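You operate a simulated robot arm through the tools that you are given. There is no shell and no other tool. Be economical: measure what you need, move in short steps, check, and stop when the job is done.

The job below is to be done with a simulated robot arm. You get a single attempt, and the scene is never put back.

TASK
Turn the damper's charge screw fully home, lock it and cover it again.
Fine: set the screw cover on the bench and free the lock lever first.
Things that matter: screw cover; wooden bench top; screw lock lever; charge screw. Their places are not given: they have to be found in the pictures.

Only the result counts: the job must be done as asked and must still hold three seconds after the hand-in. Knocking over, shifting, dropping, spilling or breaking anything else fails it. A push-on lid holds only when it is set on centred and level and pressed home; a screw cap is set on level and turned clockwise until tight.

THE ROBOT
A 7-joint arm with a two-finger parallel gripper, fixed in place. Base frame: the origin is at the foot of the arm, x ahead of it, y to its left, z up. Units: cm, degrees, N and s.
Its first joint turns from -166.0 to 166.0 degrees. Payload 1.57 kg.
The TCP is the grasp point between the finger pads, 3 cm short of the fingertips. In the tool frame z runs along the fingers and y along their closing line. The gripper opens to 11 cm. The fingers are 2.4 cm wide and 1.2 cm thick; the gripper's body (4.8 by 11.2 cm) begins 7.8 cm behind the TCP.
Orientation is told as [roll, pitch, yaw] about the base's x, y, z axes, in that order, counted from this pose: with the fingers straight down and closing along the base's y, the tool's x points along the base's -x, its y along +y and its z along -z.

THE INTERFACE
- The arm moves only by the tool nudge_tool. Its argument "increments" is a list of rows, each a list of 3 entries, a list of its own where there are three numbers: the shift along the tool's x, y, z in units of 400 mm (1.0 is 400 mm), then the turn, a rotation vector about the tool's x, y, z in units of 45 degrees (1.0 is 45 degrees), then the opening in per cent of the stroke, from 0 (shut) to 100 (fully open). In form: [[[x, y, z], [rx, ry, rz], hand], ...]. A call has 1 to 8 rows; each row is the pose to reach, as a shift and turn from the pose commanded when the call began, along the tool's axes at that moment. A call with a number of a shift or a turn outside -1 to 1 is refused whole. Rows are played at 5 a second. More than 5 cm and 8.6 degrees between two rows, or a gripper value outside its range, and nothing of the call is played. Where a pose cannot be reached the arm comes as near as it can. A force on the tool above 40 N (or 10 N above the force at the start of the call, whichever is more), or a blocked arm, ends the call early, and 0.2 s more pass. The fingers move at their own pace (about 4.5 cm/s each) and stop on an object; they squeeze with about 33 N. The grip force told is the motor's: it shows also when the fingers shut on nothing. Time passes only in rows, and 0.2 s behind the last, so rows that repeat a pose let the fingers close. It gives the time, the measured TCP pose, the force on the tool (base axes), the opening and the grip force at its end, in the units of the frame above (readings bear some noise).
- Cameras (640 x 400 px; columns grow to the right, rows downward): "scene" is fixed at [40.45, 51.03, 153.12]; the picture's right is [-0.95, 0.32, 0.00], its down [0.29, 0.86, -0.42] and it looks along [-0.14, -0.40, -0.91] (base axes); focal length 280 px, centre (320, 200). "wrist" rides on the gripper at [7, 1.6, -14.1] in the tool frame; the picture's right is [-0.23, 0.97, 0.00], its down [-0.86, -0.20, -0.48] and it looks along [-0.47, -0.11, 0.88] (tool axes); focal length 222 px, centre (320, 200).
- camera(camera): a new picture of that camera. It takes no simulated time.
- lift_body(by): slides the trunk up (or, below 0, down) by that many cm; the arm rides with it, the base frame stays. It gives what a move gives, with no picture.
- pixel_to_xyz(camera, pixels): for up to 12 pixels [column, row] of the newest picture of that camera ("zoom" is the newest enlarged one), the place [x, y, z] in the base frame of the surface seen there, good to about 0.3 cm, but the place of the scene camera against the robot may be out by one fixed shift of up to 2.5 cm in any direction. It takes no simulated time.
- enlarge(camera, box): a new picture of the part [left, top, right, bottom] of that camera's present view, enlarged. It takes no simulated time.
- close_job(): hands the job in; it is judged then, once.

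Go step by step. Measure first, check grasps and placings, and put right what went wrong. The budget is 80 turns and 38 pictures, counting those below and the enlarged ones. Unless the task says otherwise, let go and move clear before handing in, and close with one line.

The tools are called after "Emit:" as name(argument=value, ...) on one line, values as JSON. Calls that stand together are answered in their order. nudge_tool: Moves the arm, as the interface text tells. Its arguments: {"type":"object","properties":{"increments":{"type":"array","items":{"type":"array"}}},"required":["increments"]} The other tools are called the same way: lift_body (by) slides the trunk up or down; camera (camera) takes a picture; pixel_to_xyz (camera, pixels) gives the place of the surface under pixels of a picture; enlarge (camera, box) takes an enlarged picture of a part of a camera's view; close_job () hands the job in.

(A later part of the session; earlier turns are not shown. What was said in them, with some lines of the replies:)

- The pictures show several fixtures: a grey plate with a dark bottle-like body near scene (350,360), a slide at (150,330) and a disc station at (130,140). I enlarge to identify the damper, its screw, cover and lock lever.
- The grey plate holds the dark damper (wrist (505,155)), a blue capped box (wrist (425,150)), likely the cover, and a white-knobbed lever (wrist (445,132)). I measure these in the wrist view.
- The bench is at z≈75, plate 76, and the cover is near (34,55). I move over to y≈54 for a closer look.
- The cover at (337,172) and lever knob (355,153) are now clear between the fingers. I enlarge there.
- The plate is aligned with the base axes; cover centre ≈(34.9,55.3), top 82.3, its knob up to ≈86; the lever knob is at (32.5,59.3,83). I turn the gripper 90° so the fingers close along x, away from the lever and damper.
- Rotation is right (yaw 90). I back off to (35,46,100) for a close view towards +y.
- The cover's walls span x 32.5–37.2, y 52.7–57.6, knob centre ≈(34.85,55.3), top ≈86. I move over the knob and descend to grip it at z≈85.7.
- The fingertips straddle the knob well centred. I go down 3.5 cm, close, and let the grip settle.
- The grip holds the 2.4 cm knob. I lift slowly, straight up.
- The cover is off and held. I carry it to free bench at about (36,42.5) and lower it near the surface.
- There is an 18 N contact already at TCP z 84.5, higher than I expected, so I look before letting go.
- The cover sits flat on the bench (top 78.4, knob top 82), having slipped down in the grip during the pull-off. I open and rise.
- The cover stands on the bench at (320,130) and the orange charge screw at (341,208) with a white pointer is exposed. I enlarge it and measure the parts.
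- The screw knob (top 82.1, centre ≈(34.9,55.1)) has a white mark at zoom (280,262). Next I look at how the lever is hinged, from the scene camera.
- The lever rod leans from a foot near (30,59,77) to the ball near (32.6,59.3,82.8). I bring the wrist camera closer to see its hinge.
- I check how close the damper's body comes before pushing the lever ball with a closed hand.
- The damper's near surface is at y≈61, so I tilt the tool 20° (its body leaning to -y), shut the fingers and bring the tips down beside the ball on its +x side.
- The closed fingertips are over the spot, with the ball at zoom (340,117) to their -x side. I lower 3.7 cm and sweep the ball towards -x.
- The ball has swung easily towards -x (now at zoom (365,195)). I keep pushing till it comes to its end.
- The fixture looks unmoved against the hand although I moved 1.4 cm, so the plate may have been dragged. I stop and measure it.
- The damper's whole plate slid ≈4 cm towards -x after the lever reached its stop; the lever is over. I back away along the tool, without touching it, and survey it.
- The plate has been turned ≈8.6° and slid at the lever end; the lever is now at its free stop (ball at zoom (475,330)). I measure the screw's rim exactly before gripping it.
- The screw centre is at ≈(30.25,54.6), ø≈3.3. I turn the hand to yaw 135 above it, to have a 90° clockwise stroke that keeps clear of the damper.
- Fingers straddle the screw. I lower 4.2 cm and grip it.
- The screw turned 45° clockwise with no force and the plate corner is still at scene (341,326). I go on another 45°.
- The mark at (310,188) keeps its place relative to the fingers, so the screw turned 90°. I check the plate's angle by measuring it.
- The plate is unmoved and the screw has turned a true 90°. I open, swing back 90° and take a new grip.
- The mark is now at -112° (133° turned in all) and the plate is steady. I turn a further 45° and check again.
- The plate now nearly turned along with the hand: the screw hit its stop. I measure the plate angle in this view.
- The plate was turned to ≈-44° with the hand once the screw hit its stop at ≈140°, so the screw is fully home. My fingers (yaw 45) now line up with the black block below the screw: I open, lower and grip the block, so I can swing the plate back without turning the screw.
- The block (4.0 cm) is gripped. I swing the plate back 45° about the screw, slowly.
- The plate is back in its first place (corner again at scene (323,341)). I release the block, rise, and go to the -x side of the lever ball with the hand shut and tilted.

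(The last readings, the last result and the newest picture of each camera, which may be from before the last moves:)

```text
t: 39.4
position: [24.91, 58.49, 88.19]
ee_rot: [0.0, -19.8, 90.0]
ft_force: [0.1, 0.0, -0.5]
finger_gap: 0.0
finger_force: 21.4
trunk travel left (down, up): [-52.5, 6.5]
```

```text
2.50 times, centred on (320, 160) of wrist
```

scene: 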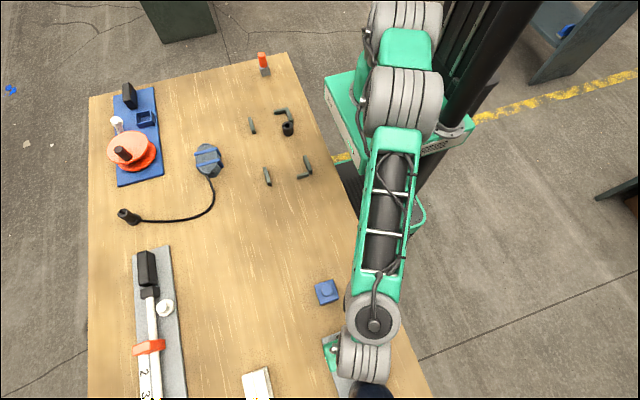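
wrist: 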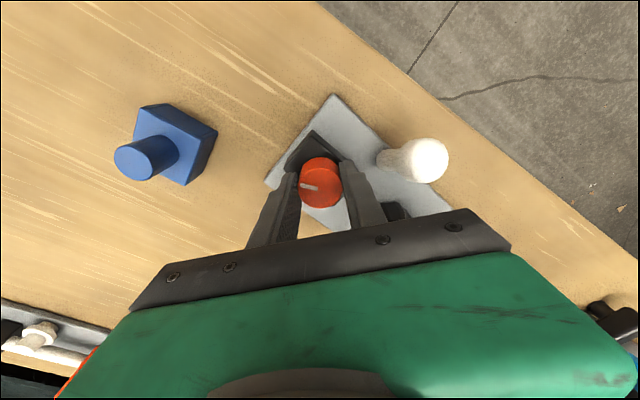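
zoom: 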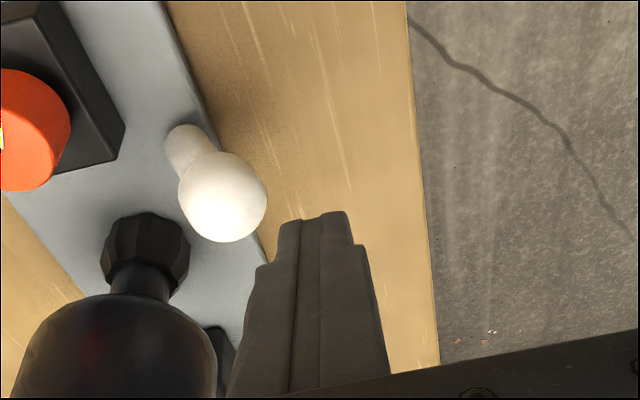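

Emit:
pixel_to_xyz(camera="zoom", pixels=[[225, 200], [262, 195], [185, 180], [180, 135], [170, 150], [325, 215], [40, 130], [190, 60], [65, 380]])

```text
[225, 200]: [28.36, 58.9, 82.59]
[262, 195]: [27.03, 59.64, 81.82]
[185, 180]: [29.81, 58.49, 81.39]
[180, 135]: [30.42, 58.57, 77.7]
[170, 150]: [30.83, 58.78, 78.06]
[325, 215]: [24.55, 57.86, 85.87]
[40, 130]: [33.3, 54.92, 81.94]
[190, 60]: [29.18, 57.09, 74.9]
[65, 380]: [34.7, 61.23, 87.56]
```

The ball is centred at x≈28.4 (locked it was ≈32.5). I lower 4 cm and push it towards +x up to its old locked place.

Emit:
nudge_tool(increments=[[[0.017, 0, 0.047], [0, 0, 0], 0], [[0.0342, 0, 0.094], [0, 0, 0], 0], [[0.0342, -0.03, 0.094], [0, 0, 0], 0], [[0.0342, -0.055, 0.094], [0, 0, 0], 0], [[0.0342, -0.08, 0.094], [0, 0, 0], 0], [[0.0342, -0.1, 0.094], [0, 0, 0], 0], [[0.0342, -0.12, 0.094], [0, 0, 0], 0], [[0.0342, -0.131, 0.094], [0, 0, 0], 0]])

Emit:
enlarge(camera="wrist", box=[180, 60, 440, 240])

Emit:
pixel_to_xyz(camera="zoom", pixels=[[200, 60], [250, 100], [150, 200], [180, 180], [220, 200], [240, 180], [100, 60], [60, 60], [300, 100]])

```text
t: 41.2
position: [30.26, 58.26, 84.06]
ee_rot: [0.0, -19.9, 90.0]
ft_force: [0.1, -0.8, 0.3]
finger_gap: 0.0
finger_force: 21.5
trunk travel left (down, up): [-52.5, 6.5]
```

```text
2.22 times, centred on (310, 150) of wrist
```

zoom: 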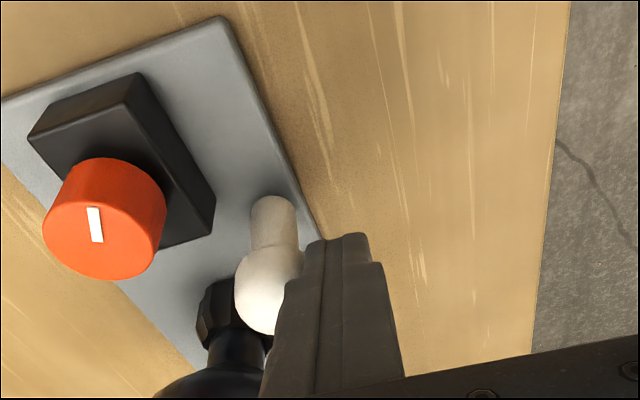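

```text
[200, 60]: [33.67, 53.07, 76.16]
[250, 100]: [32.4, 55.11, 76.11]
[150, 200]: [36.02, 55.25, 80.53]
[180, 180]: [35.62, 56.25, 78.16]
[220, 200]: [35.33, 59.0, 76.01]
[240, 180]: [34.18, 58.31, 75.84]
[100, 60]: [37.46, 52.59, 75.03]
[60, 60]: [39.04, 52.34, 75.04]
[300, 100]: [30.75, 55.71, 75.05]
```

The picture suggests the plate was dragged along with the lever a little. I measure plate edge, foot, ball and mark.

Emit:
pixel_to_xyz(camera="zoom", pixels=[[220, 20], [5, 100], [305, 215], [268, 205], [285, 215], [262, 290], [245, 270], [105, 190], [92, 210], [98, 240], [45, 215], [163, 215]])

```text
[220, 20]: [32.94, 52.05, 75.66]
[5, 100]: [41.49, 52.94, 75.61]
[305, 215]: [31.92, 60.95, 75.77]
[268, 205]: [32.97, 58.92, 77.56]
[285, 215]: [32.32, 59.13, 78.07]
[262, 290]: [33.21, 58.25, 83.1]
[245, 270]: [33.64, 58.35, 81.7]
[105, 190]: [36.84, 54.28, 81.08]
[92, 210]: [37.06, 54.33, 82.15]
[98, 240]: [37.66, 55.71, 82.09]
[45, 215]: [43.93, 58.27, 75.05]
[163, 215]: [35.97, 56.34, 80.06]
```

The plate has slid ≈3 cm and turned ≈+6° while the lever came about upright, so lever friction and plate friction are alike. I keep pushing until the lever is over; I can set the plate back by its block afterwards.

Emit:
nudge_tool(increments=[[[0, -0.02, 0], [0, 0, 0], 0], [[0, -0.04, 0], [0, 0, 0], 0], [[0, -0.06, 0], [0, 0, 0], 0], [[0, -0.08, 0], [0, 0, 0], 0], [[0, -0.1, 0], [0, 0, 0], 0]])

Emit:
enlarge(camera="wrist", box=[180, 60, 440, 240])

Emit:
pixel_to_xyz(camera="zoom", pixels=[[220, 20], [305, 215], [268, 205], [250, 220], [250, 260], [262, 290], [230, 280], [105, 190], [92, 210]])

```text
t: 42.4
position: [34.23, 58.26, 83.94]
ee_rot: [-0.1, -19.9, 90.1]
ft_force: [-1.5, 0.5, 0.0]
finger_gap: 0.02
finger_force: 21.2
trunk travel left (down, up): [-52.5, 6.5]
```

```text
2.22 times, centred on (310, 150) of wrist
```

zoom: 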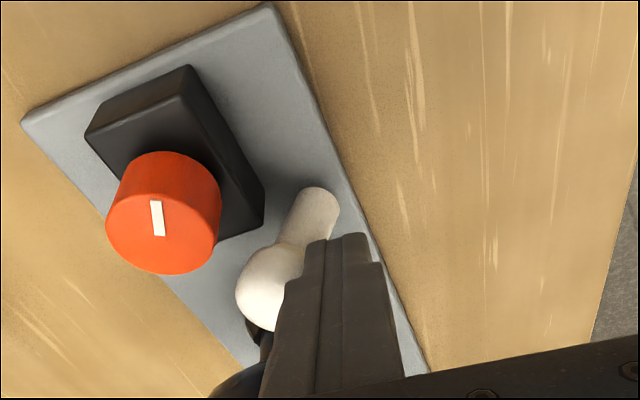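

```text
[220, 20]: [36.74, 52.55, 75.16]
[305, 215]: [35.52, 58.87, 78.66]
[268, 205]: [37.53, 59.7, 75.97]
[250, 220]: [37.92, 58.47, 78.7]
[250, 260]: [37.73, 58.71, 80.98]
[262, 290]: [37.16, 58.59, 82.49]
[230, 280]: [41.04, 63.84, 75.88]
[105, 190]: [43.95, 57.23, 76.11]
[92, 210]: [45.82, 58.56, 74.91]
```

Emit:
pixel_to_xyz(camera="zoom", pixels=[[320, 192], [335, 205], [303, 200], [285, 245], [238, 295], [268, 5], [24, 122], [335, 150], [155, 202], [160, 234], [110, 225], [218, 225]])

```text
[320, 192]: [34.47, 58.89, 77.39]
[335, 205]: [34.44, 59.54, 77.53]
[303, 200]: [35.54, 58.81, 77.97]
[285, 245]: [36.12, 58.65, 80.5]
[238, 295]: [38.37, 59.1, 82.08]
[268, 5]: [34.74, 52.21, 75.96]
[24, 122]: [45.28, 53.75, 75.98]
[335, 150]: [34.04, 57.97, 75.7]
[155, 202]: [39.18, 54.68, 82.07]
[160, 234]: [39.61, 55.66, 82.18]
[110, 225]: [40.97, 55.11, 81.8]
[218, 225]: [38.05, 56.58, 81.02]
```

The lever now leans ≈+2.1 cm again (foot 34.9, ball ≈37), like at the start. I check room on the +x side before a last small push against its stop.

Emit:
pixel_to_xyz(camera="scene", pixels=[[266, 368], [270, 395], [244, 377], [275, 390], [262, 380]])

```text
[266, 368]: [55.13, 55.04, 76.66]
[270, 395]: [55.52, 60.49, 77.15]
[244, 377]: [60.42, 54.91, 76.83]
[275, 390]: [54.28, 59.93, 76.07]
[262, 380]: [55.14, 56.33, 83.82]
```

There are 9 cm of room. I push 1 cm more to seat the lever, then back off and rise for a fresh view.

Emit:
nudge_tool(increments=[[[0, -0.0125, 0], [0, 0, 0], 0], [[0, -0.025, 0], [0, 0, 0], 0], [[0, 0.005, 0], [0, 0, 0], 0], [[0, 0.005, -0.1], [0, 0, 0], 0], [[0, 0.005, -0.2], [0, 0.1, 0], 0], [[0, -0.02, -0.3], [0, 0.25, 0], 20], [[0.06, -0.04, -0.35], [0, 0.35, 0], 60], [[0.14, -0.06, -0.35], [0, 0.44, 0], 100]])

Emit:
enlarge(camera="wrist", box=[220, 120, 420, 235])

```text
t: 44.2
position: [36.77, 48.27, 95.3]
ee_rot: [0.1, 0.0, 90.0]
ft_force: [0.0, 0.1, 0.3]
finger_gap: 6.4
finger_force: 0.1
trunk travel left (down, up): [-52.5, 6.5]
```

```text
3.20 times, centred on (320, 178) of wrist
```

zoom: 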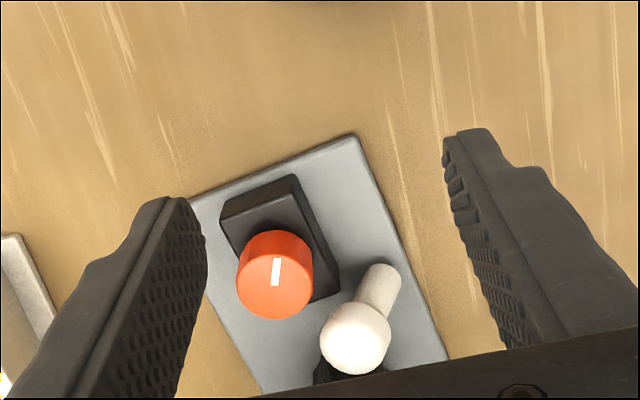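

Emit:
pixel_to_xyz(camera="zoom", pixels=[[238, 285], [311, 275], [275, 316], [270, 252], [277, 260], [274, 285], [355, 137], [196, 203], [445, 355], [385, 270], [358, 345], [332, 290]])

```text
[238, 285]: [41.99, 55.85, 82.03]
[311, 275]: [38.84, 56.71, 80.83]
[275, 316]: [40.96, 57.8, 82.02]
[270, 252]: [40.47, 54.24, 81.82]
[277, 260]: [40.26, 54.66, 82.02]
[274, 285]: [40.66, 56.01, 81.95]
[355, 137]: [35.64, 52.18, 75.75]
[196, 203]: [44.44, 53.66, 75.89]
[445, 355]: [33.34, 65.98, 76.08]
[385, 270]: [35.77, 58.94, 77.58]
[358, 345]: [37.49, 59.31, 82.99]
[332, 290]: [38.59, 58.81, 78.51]
```

The lever leans fully back (foot 35.8, ball ≈37.6) and the mark still shows the screw home relative to the plate (plate now at +9.5°, screw centre ≈(40.55,55.95)). I grip the block again at yaw 99.5.

Emit:
nudge_tool(increments=[[[-0.06, -0.03, 0], [0, 0, -0.1], 60], [[-0.12, -0.06, 0], [0, 0, -0.211], 60], [[-0.192, -0.094, 0], [0, 0, -0.211], 60], [[-0.192, -0.094, 0.1], [0, 0, -0.211], 60], [[-0.192, -0.094, 0.2], [0, 0, -0.211], 60], [[-0.192, -0.094, 0.3], [0, 0, -0.211], 60], [[-0.192, -0.094, 0.395], [0, 0, -0.211], 60]])

Emit:
nudge_tool(increments=[[[0, 0, 0], [0, 0, 0], 0], [[0, 0, 0], [0, 0, 0], 0], [[0, 0, 0], [0, 0, 0], 0], [[0, 0, 0], [0, 0, 0], 0]])

```text
t: 45.8
position: [40.45, 55.94, 79.7]
ee_rot: [0.0, -0.1, 99.5]
ft_force: [-0.1, 1.1, 0.0]
finger_gap: 6.6
finger_force: 0.0
trunk travel left (down, up): [-52.5, 6.5]
```

```text
t: 46.8
position: [40.43, 55.9, 79.72]
ee_rot: [0.1, 0.0, 99.4]
ft_force: [1.5, 0.7, 0.7]
finger_gap: 3.99
finger_force: 32.6
trunk travel left (down, up): [-52.5, 6.5]
```

Gripped (3.99 cm). I carry the plate back to its first place and angle, release and rise.

Emit:
nudge_tool(increments=[[[0, 0.02, 0], [0, 0, 0.07], 0], [[0, 0.045, 0], [0, 0, 0.14], 0], [[0, 0.07, 0], [0, 0, 0.211], 0], [[-0.003, 0.095, 0], [0, 0, 0.211], 0], [[-0.005, 0.12, 0], [0, 0, 0.211], 0], [[-0.005, 0.137, 0], [0, 0, 0.211], 0], [[-0.005, 0.137, 0], [0, 0, 0.211], 0]])

Emit:
nudge_tool(increments=[[[0, 0, 0], [0, 0, 0], 50], [[0, 0, 0], [0, 0, 0], 50], [[0, 0, -0.1], [0, 0, 0], 50], [[0, 0, -0.2], [0, 0, 0], 50], [[0.1, 0, -0.3], [0, 0, 0], 60], [[0.2, 0, -0.35], [0, 0, 0], 60]])

Emit:
camera(camera="wrist")

```text
t: 48.4
position: [34.94, 55.28, 79.73]
ee_rot: [-0.1, -0.3, 89.9]
ft_force: [6.8, 1.0, 11.2]
finger_gap: 3.94
finger_force: 33.2
trunk travel left (down, up): [-52.5, 6.5]
```

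```text
refused: row 5 steps farther than a row can; nothing moved
```

```text
2 pictures are left
```

wrist: 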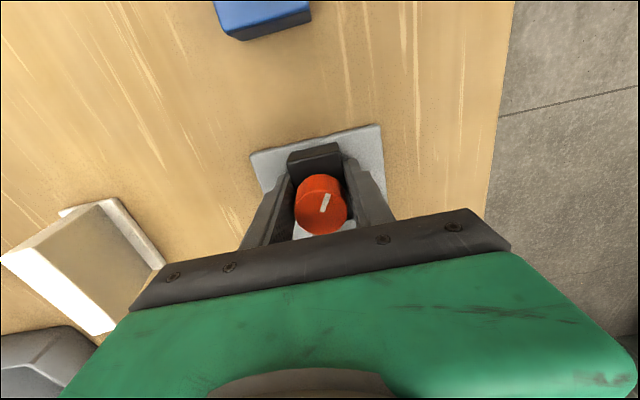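

The rise was refused (step too long) so the block is still held. I measure the plate's pose in this view.

Emit:
pixel_to_xyz(camera="wrist", pixels=[[252, 155], [379, 127], [385, 195], [262, 185], [290, 155], [338, 146], [327, 196], [323, 211], [320, 206], [297, 207], [346, 203], [250, 35]])

Emit:
nudge_tool(increments=[[[0, 0, 0], [0, 0, 0], 50], [[0, 0, 0], [0, 0, 0], 50], [[0, 0, -0.1], [0, 0, 0], 50], [[0, 0, -0.2], [0, 0, 0], 50], [[0, 0, -0.3], [0, 0, 0], 50]])

```text
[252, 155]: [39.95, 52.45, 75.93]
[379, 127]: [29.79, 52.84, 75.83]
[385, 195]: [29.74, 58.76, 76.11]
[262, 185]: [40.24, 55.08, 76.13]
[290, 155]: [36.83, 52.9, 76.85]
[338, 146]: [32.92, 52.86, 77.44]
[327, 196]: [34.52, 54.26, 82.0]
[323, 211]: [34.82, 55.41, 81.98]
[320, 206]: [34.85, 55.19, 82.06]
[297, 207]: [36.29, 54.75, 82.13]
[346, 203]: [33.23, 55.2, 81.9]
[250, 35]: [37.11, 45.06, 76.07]
```

```text
t: 49.6
position: [34.72, 55.21, 91.41]
ee_rot: [0.1, 0.2, 90.0]
ft_force: [0.2, 0.0, -0.3]
finger_gap: 5.5
finger_force: 0.1
trunk travel left (down, up): [-52.5, 6.5]
```

The plate is back within a few mm, aligned, and the hand is free above it. I refine the screw centre on the last picture for setting the cover.

Emit:
pixel_to_xyz(camera="wrist", pixels=[[322, 232], [322, 228], [318, 196], [318, 192], [318, 188], [310, 192], [298, 212], [345, 208], [335, 195], [304, 225], [341, 222]])

```text
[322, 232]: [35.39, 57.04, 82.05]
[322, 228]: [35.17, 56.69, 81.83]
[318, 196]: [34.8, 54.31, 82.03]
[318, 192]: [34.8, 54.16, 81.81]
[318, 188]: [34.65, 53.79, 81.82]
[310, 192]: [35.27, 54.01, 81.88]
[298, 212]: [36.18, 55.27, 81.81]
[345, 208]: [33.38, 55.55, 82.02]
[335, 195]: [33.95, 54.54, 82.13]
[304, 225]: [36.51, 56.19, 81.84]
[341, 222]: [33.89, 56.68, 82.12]
```

Screw centre ≈(34.9,55.4). I fetch the cover: over to (35.8,42.45), down with the tips almost at the cover's top, and close on the knob.

Emit:
nudge_tool(increments=[[[0.11, -0.01, 0], [0, 0, 0], 50], [[0.22, -0.02, 0], [0, 0, 0], 50], [[0.32, -0.025, 0], [0, 0, 0], 50], [[0.32, -0.025, 0.1], [0, 0, 0], 50], [[0.32, -0.025, 0.18], [0, 0, 0], 50], [[0.32, -0.025, 0.225], [0, 0, 0], 50], [[0.32, -0.025, 0.243], [0, 0, 0], 50]])

Emit:
nudge_tool(increments=[[[0, 0, 0], [0, 0, 0], 0], [[0, 0, 0], [0, 0, 0], 0], [[0, 0, 0], [0, 0, 0], 0], [[0, 0, 0], [0, 0, 0], 0]])

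```text
t: 51.2
position: [36.04, 42.43, 81.74]
ee_rot: [0.0, 0.1, 90.0]
ft_force: [-0.3, -0.5, 0.1]
finger_gap: 5.5
finger_force: 0.0
trunk travel left (down, up): [-52.5, 6.5]
```

```text
t: 52.2
position: [35.89, 42.42, 81.78]
ee_rot: [0.0, 0.0, 90.1]
ft_force: [-0.3, 0.1, 0.2]
finger_gap: 2.37
finger_force: 33.1
trunk travel left (down, up): [-52.5, 6.5]
```

The knob is gripped. I lift 10 cm and carry the cover above the screw.

Emit:
nudge_tool(increments=[[[0, 0, -0.08], [0, 0, 0], 0], [[0, 0, -0.17], [0, 0, 0], 0], [[0, 0, -0.26], [0, 0, 0], 0], [[-0.1, 0.01, -0.26], [0, 0, 0], 0], [[-0.2, 0.02, -0.26], [0, 0, 0], 0], [[-0.3, 0.024, -0.26], [0, 0, 0], 0], [[-0.324, 0.025, -0.26], [0, 0, 0], 0], [[-0.324, 0.025, -0.2], [0, 0, 0], 0]])

Emit:
enlarge(camera="wrist", box=[220, 90, 440, 230])

Emit:
pixel_to_xyz(camera="zoom", pixels=[[200, 100], [250, 100], [300, 100], [350, 100], [250, 150], [300, 150], [300, 200], [300, 250]])

```text
t: 54.0
position: [34.93, 55.51, 89.85]
ee_rot: [0.1, 0.0, 90.0]
ft_force: [-0.3, 0.2, -0.8]
finger_gap: 2.35
finger_force: 32.7
trunk travel left (down, up): [-52.5, 6.5]
```

```text
2.86 times, centred on (330, 160) of wrist
```

zoom: 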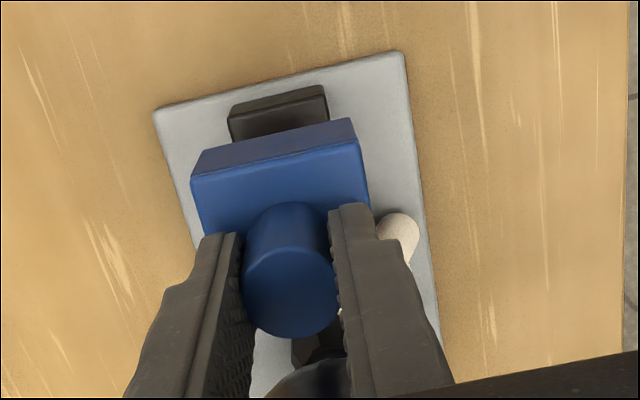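

```text
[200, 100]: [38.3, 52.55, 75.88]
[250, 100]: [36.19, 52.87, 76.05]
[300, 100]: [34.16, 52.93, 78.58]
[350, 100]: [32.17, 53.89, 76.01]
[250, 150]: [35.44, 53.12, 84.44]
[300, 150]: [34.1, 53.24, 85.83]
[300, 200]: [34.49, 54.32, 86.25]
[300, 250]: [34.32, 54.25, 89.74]
```

Emit:
pixel_to_xyz(camera="zoom", pixels=[[196, 182], [356, 147], [367, 205], [202, 230], [204, 160], [350, 122], [232, 118], [324, 92], [158, 112], [398, 56], [430, 290], [290, 290]])

```text
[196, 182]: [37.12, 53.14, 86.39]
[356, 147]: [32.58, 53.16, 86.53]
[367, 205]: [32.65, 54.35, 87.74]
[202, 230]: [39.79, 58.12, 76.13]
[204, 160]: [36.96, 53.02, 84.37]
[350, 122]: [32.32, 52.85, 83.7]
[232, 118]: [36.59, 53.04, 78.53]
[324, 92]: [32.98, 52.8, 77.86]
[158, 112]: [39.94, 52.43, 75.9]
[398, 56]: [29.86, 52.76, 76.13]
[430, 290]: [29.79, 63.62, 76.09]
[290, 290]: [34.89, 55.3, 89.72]
```

Cover and block line up (cover front 52.95 vs block 52.9, x centres 34.85 vs 34.8–34.9). I lower straight down onto the screw with fine final steps.

Emit:
nudge_tool(increments=[[[0, 0, 0.03], [0, 0, 0], 0], [[0, 0, 0.06], [0, 0, 0], 0], [[0, 0, 0.08], [0, 0, 0], 0], [[0, 0, 0.09], [0, 0, 0], 0], [[0, 0, 0.1], [0, 0, 0], 0], [[0, 0, 0.105], [0, 0, 0], 0], [[0, 0, 0.11], [0, 0, 0], 0]])

```text
t: 55.6
position: [34.95, 55.57, 85.84]
ee_rot: [-0.3, -0.4, 90.0]
ft_force: [-2.1, -1.7, 25.5]
finger_gap: 2.37
finger_force: 32.9
trunk travel left (down, up): [-52.5, 6.5]
```

Contact with 25 N at z 85.84, near the expected seat (≈85.5). I press on.

Emit:
nudge_tool(increments=[[[0, 0, 0.006], [0, 0, 0], 0], [[0, 0, 0.012], [0, 0, 0], 0], [[0, 0, 0.018], [0, 0, 0], 0], [[0, 0, 0.024], [0, 0, 0], 0], [[0, 0, 0.03], [0, 0, 0], 0]])

```text
t: 56.2
position: [35.03, 55.7, 85.7]
ee_rot: [-0.3, -0.8, 90.1]
ft_force: [-0.1, -1.6, 11.9]
finger_gap: 2.31
finger_force: 32.5
trunk travel left (down, up): [-52.5, 6.5]
stopped in row 2: the force on the tool passed its limit (the readings are from after the stop); the commanded pose is now the measured one
```

The press passed the limit at z 85.70. To measure and press squarely, I let go, rise, shut the fingers and press down on the knob's top (home means tips at ≈86.0, TCP ≈89.0).

Emit:
nudge_tool(increments=[[[0, 0, 0], [0, 0, 0], 35], [[0, 0, 0], [0, 0, 0], 35], [[0, 0, 0], [0, 0, 0], 35], [[0.005, 0, -0.08], [0, 0.015, 0], 35], [[0.008, 0.002, -0.16], [0, 0.015, 0], 35], [[0.008, 0.002, -0.16], [0, 0.015, 0], 0], [[0.008, 0.002, -0.16], [0, 0.015, 0], 0], [[0.008, 0.002, -0.16], [0, 0.015, 0], 0]])

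Emit:
nudge_tool(increments=[[[0, 0, 0], [0, 0, 0], 0], [[0, 0, 0.03], [0, 0, 0], 0], [[0, 0, 0.05], [0, 0, 0], 0], [[0, 0, 0.06], [0, 0, 0], 0], [[0, 0, 0.068], [0, 0, 0], 0], [[0, 0, 0.074], [0, 0, 0], 0], [[0, 0, 0.08], [0, 0, 0], 0]])

```text
t: 58.0
position: [34.89, 55.26, 91.82]
ee_rot: [-0.2, 0.2, 90.0]
ft_force: [-0.9, -0.2, -0.2]
finger_gap: 0.0
finger_force: 17.8
trunk travel left (down, up): [-52.5, 6.5]
```

```text
t: 59.6
position: [34.97, 55.27, 88.97]
ee_rot: [-0.3, 0.1, 90.0]
ft_force: [-0.7, -4.0, 16.4]
finger_gap: 0.0
finger_force: 21.7
trunk travel left (down, up): [-52.5, 6.5]
```

Pressing on the knob's top, the tips stand at ≈85.97 with 16 N, which is the original seated height (86.0). I press a bit harder to be sure it is home.

Emit:
nudge_tool(increments=[[[0, 0, 0.004], [0, 0, 0], 0], [[0, 0, 0.008], [0, 0, 0], 0], [[0, 0, 0.012], [0, 0, 0], 0], [[0, 0, 0.012], [0, 0, 0], 0]])

```text
t: 60.3
position: [35.22, 55.6, 89.0]
ee_rot: [-0.6, -0.5, 90.0]
ft_force: [0.1, -2.3, 14.1]
finger_gap: 0.01
finger_force: 21.2
trunk travel left (down, up): [-52.5, 6.5]
stopped in row 3: the force on the tool passed its limit (the readings are from after the stop); the commanded pose is now the measured one
```

The height did not change under 40 N, so the cover is home. I rise, back away and take the last picture check.

Emit:
nudge_tool(increments=[[[0, 0, -0.06], [0, 0, 0], 0], [[0.05, 0, -0.14], [0, 0, 0], 10], [[0.15, 0, -0.18], [0, 0, 0], 30], [[0.22, 0, -0.2], [0, 0, 0], 60]])

Emit:
enlarge(camera="wrist", box=[230, 120, 430, 240])

Emit:
pixel_to_xyz(camera="zoom", pixels=[[250, 200], [300, 200], [350, 200], [300, 250], [350, 250], [300, 150], [350, 150], [400, 250]])

```text
t: 61.3
position: [35.19, 46.68, 96.53]
ee_rot: [-0.5, -0.3, 90.0]
ft_force: [-0.2, 0.2, 0.0]
finger_gap: 6.16
finger_force: 0.1
trunk travel left (down, up): [-52.5, 6.5]
```

```text
3.20 times, centred on (330, 180) of wrist
```

zoom: 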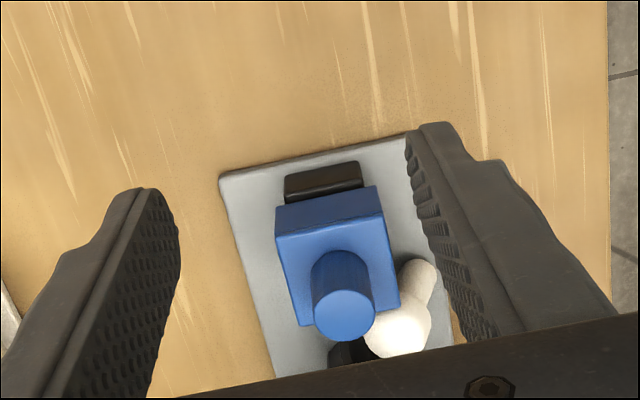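

```text
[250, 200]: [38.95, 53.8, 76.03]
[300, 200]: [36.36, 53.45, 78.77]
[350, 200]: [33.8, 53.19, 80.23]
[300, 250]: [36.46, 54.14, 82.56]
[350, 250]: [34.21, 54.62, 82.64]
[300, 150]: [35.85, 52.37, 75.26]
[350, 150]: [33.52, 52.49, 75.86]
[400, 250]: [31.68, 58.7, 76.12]
```

Emit:
pixel_to_xyz(camera="zoom", pixels=[[283, 243], [378, 218], [302, 318], [394, 300], [345, 315], [400, 330], [425, 270], [412, 295], [285, 185], [360, 165], [224, 178], [278, 212]])

```text
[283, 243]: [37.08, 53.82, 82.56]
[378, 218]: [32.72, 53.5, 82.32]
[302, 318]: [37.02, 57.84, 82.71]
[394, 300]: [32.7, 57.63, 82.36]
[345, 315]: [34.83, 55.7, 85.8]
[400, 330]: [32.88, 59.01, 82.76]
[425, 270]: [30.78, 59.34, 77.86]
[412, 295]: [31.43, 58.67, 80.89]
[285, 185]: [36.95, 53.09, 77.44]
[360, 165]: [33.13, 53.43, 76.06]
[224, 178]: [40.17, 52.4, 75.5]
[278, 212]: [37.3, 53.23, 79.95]
```

The last picture shows the cover level and seated (top corners 82.3–82.7, knob 85.8), the lever ball back at its locked place (zoom (400,330) → (32.9,59.0,82.8)), and the hand is clear. I hand in.

Emit:
close_job()

```text
The job is handed in.
```

I turned the charge screw clockwise about 140° to its stop, put the lock lever back in its locked place, and pressed the cover home over it. The damper's plate slid a few centimetres and turned while I worked the lever and screw. I set it back within a few millimetres of where it started.
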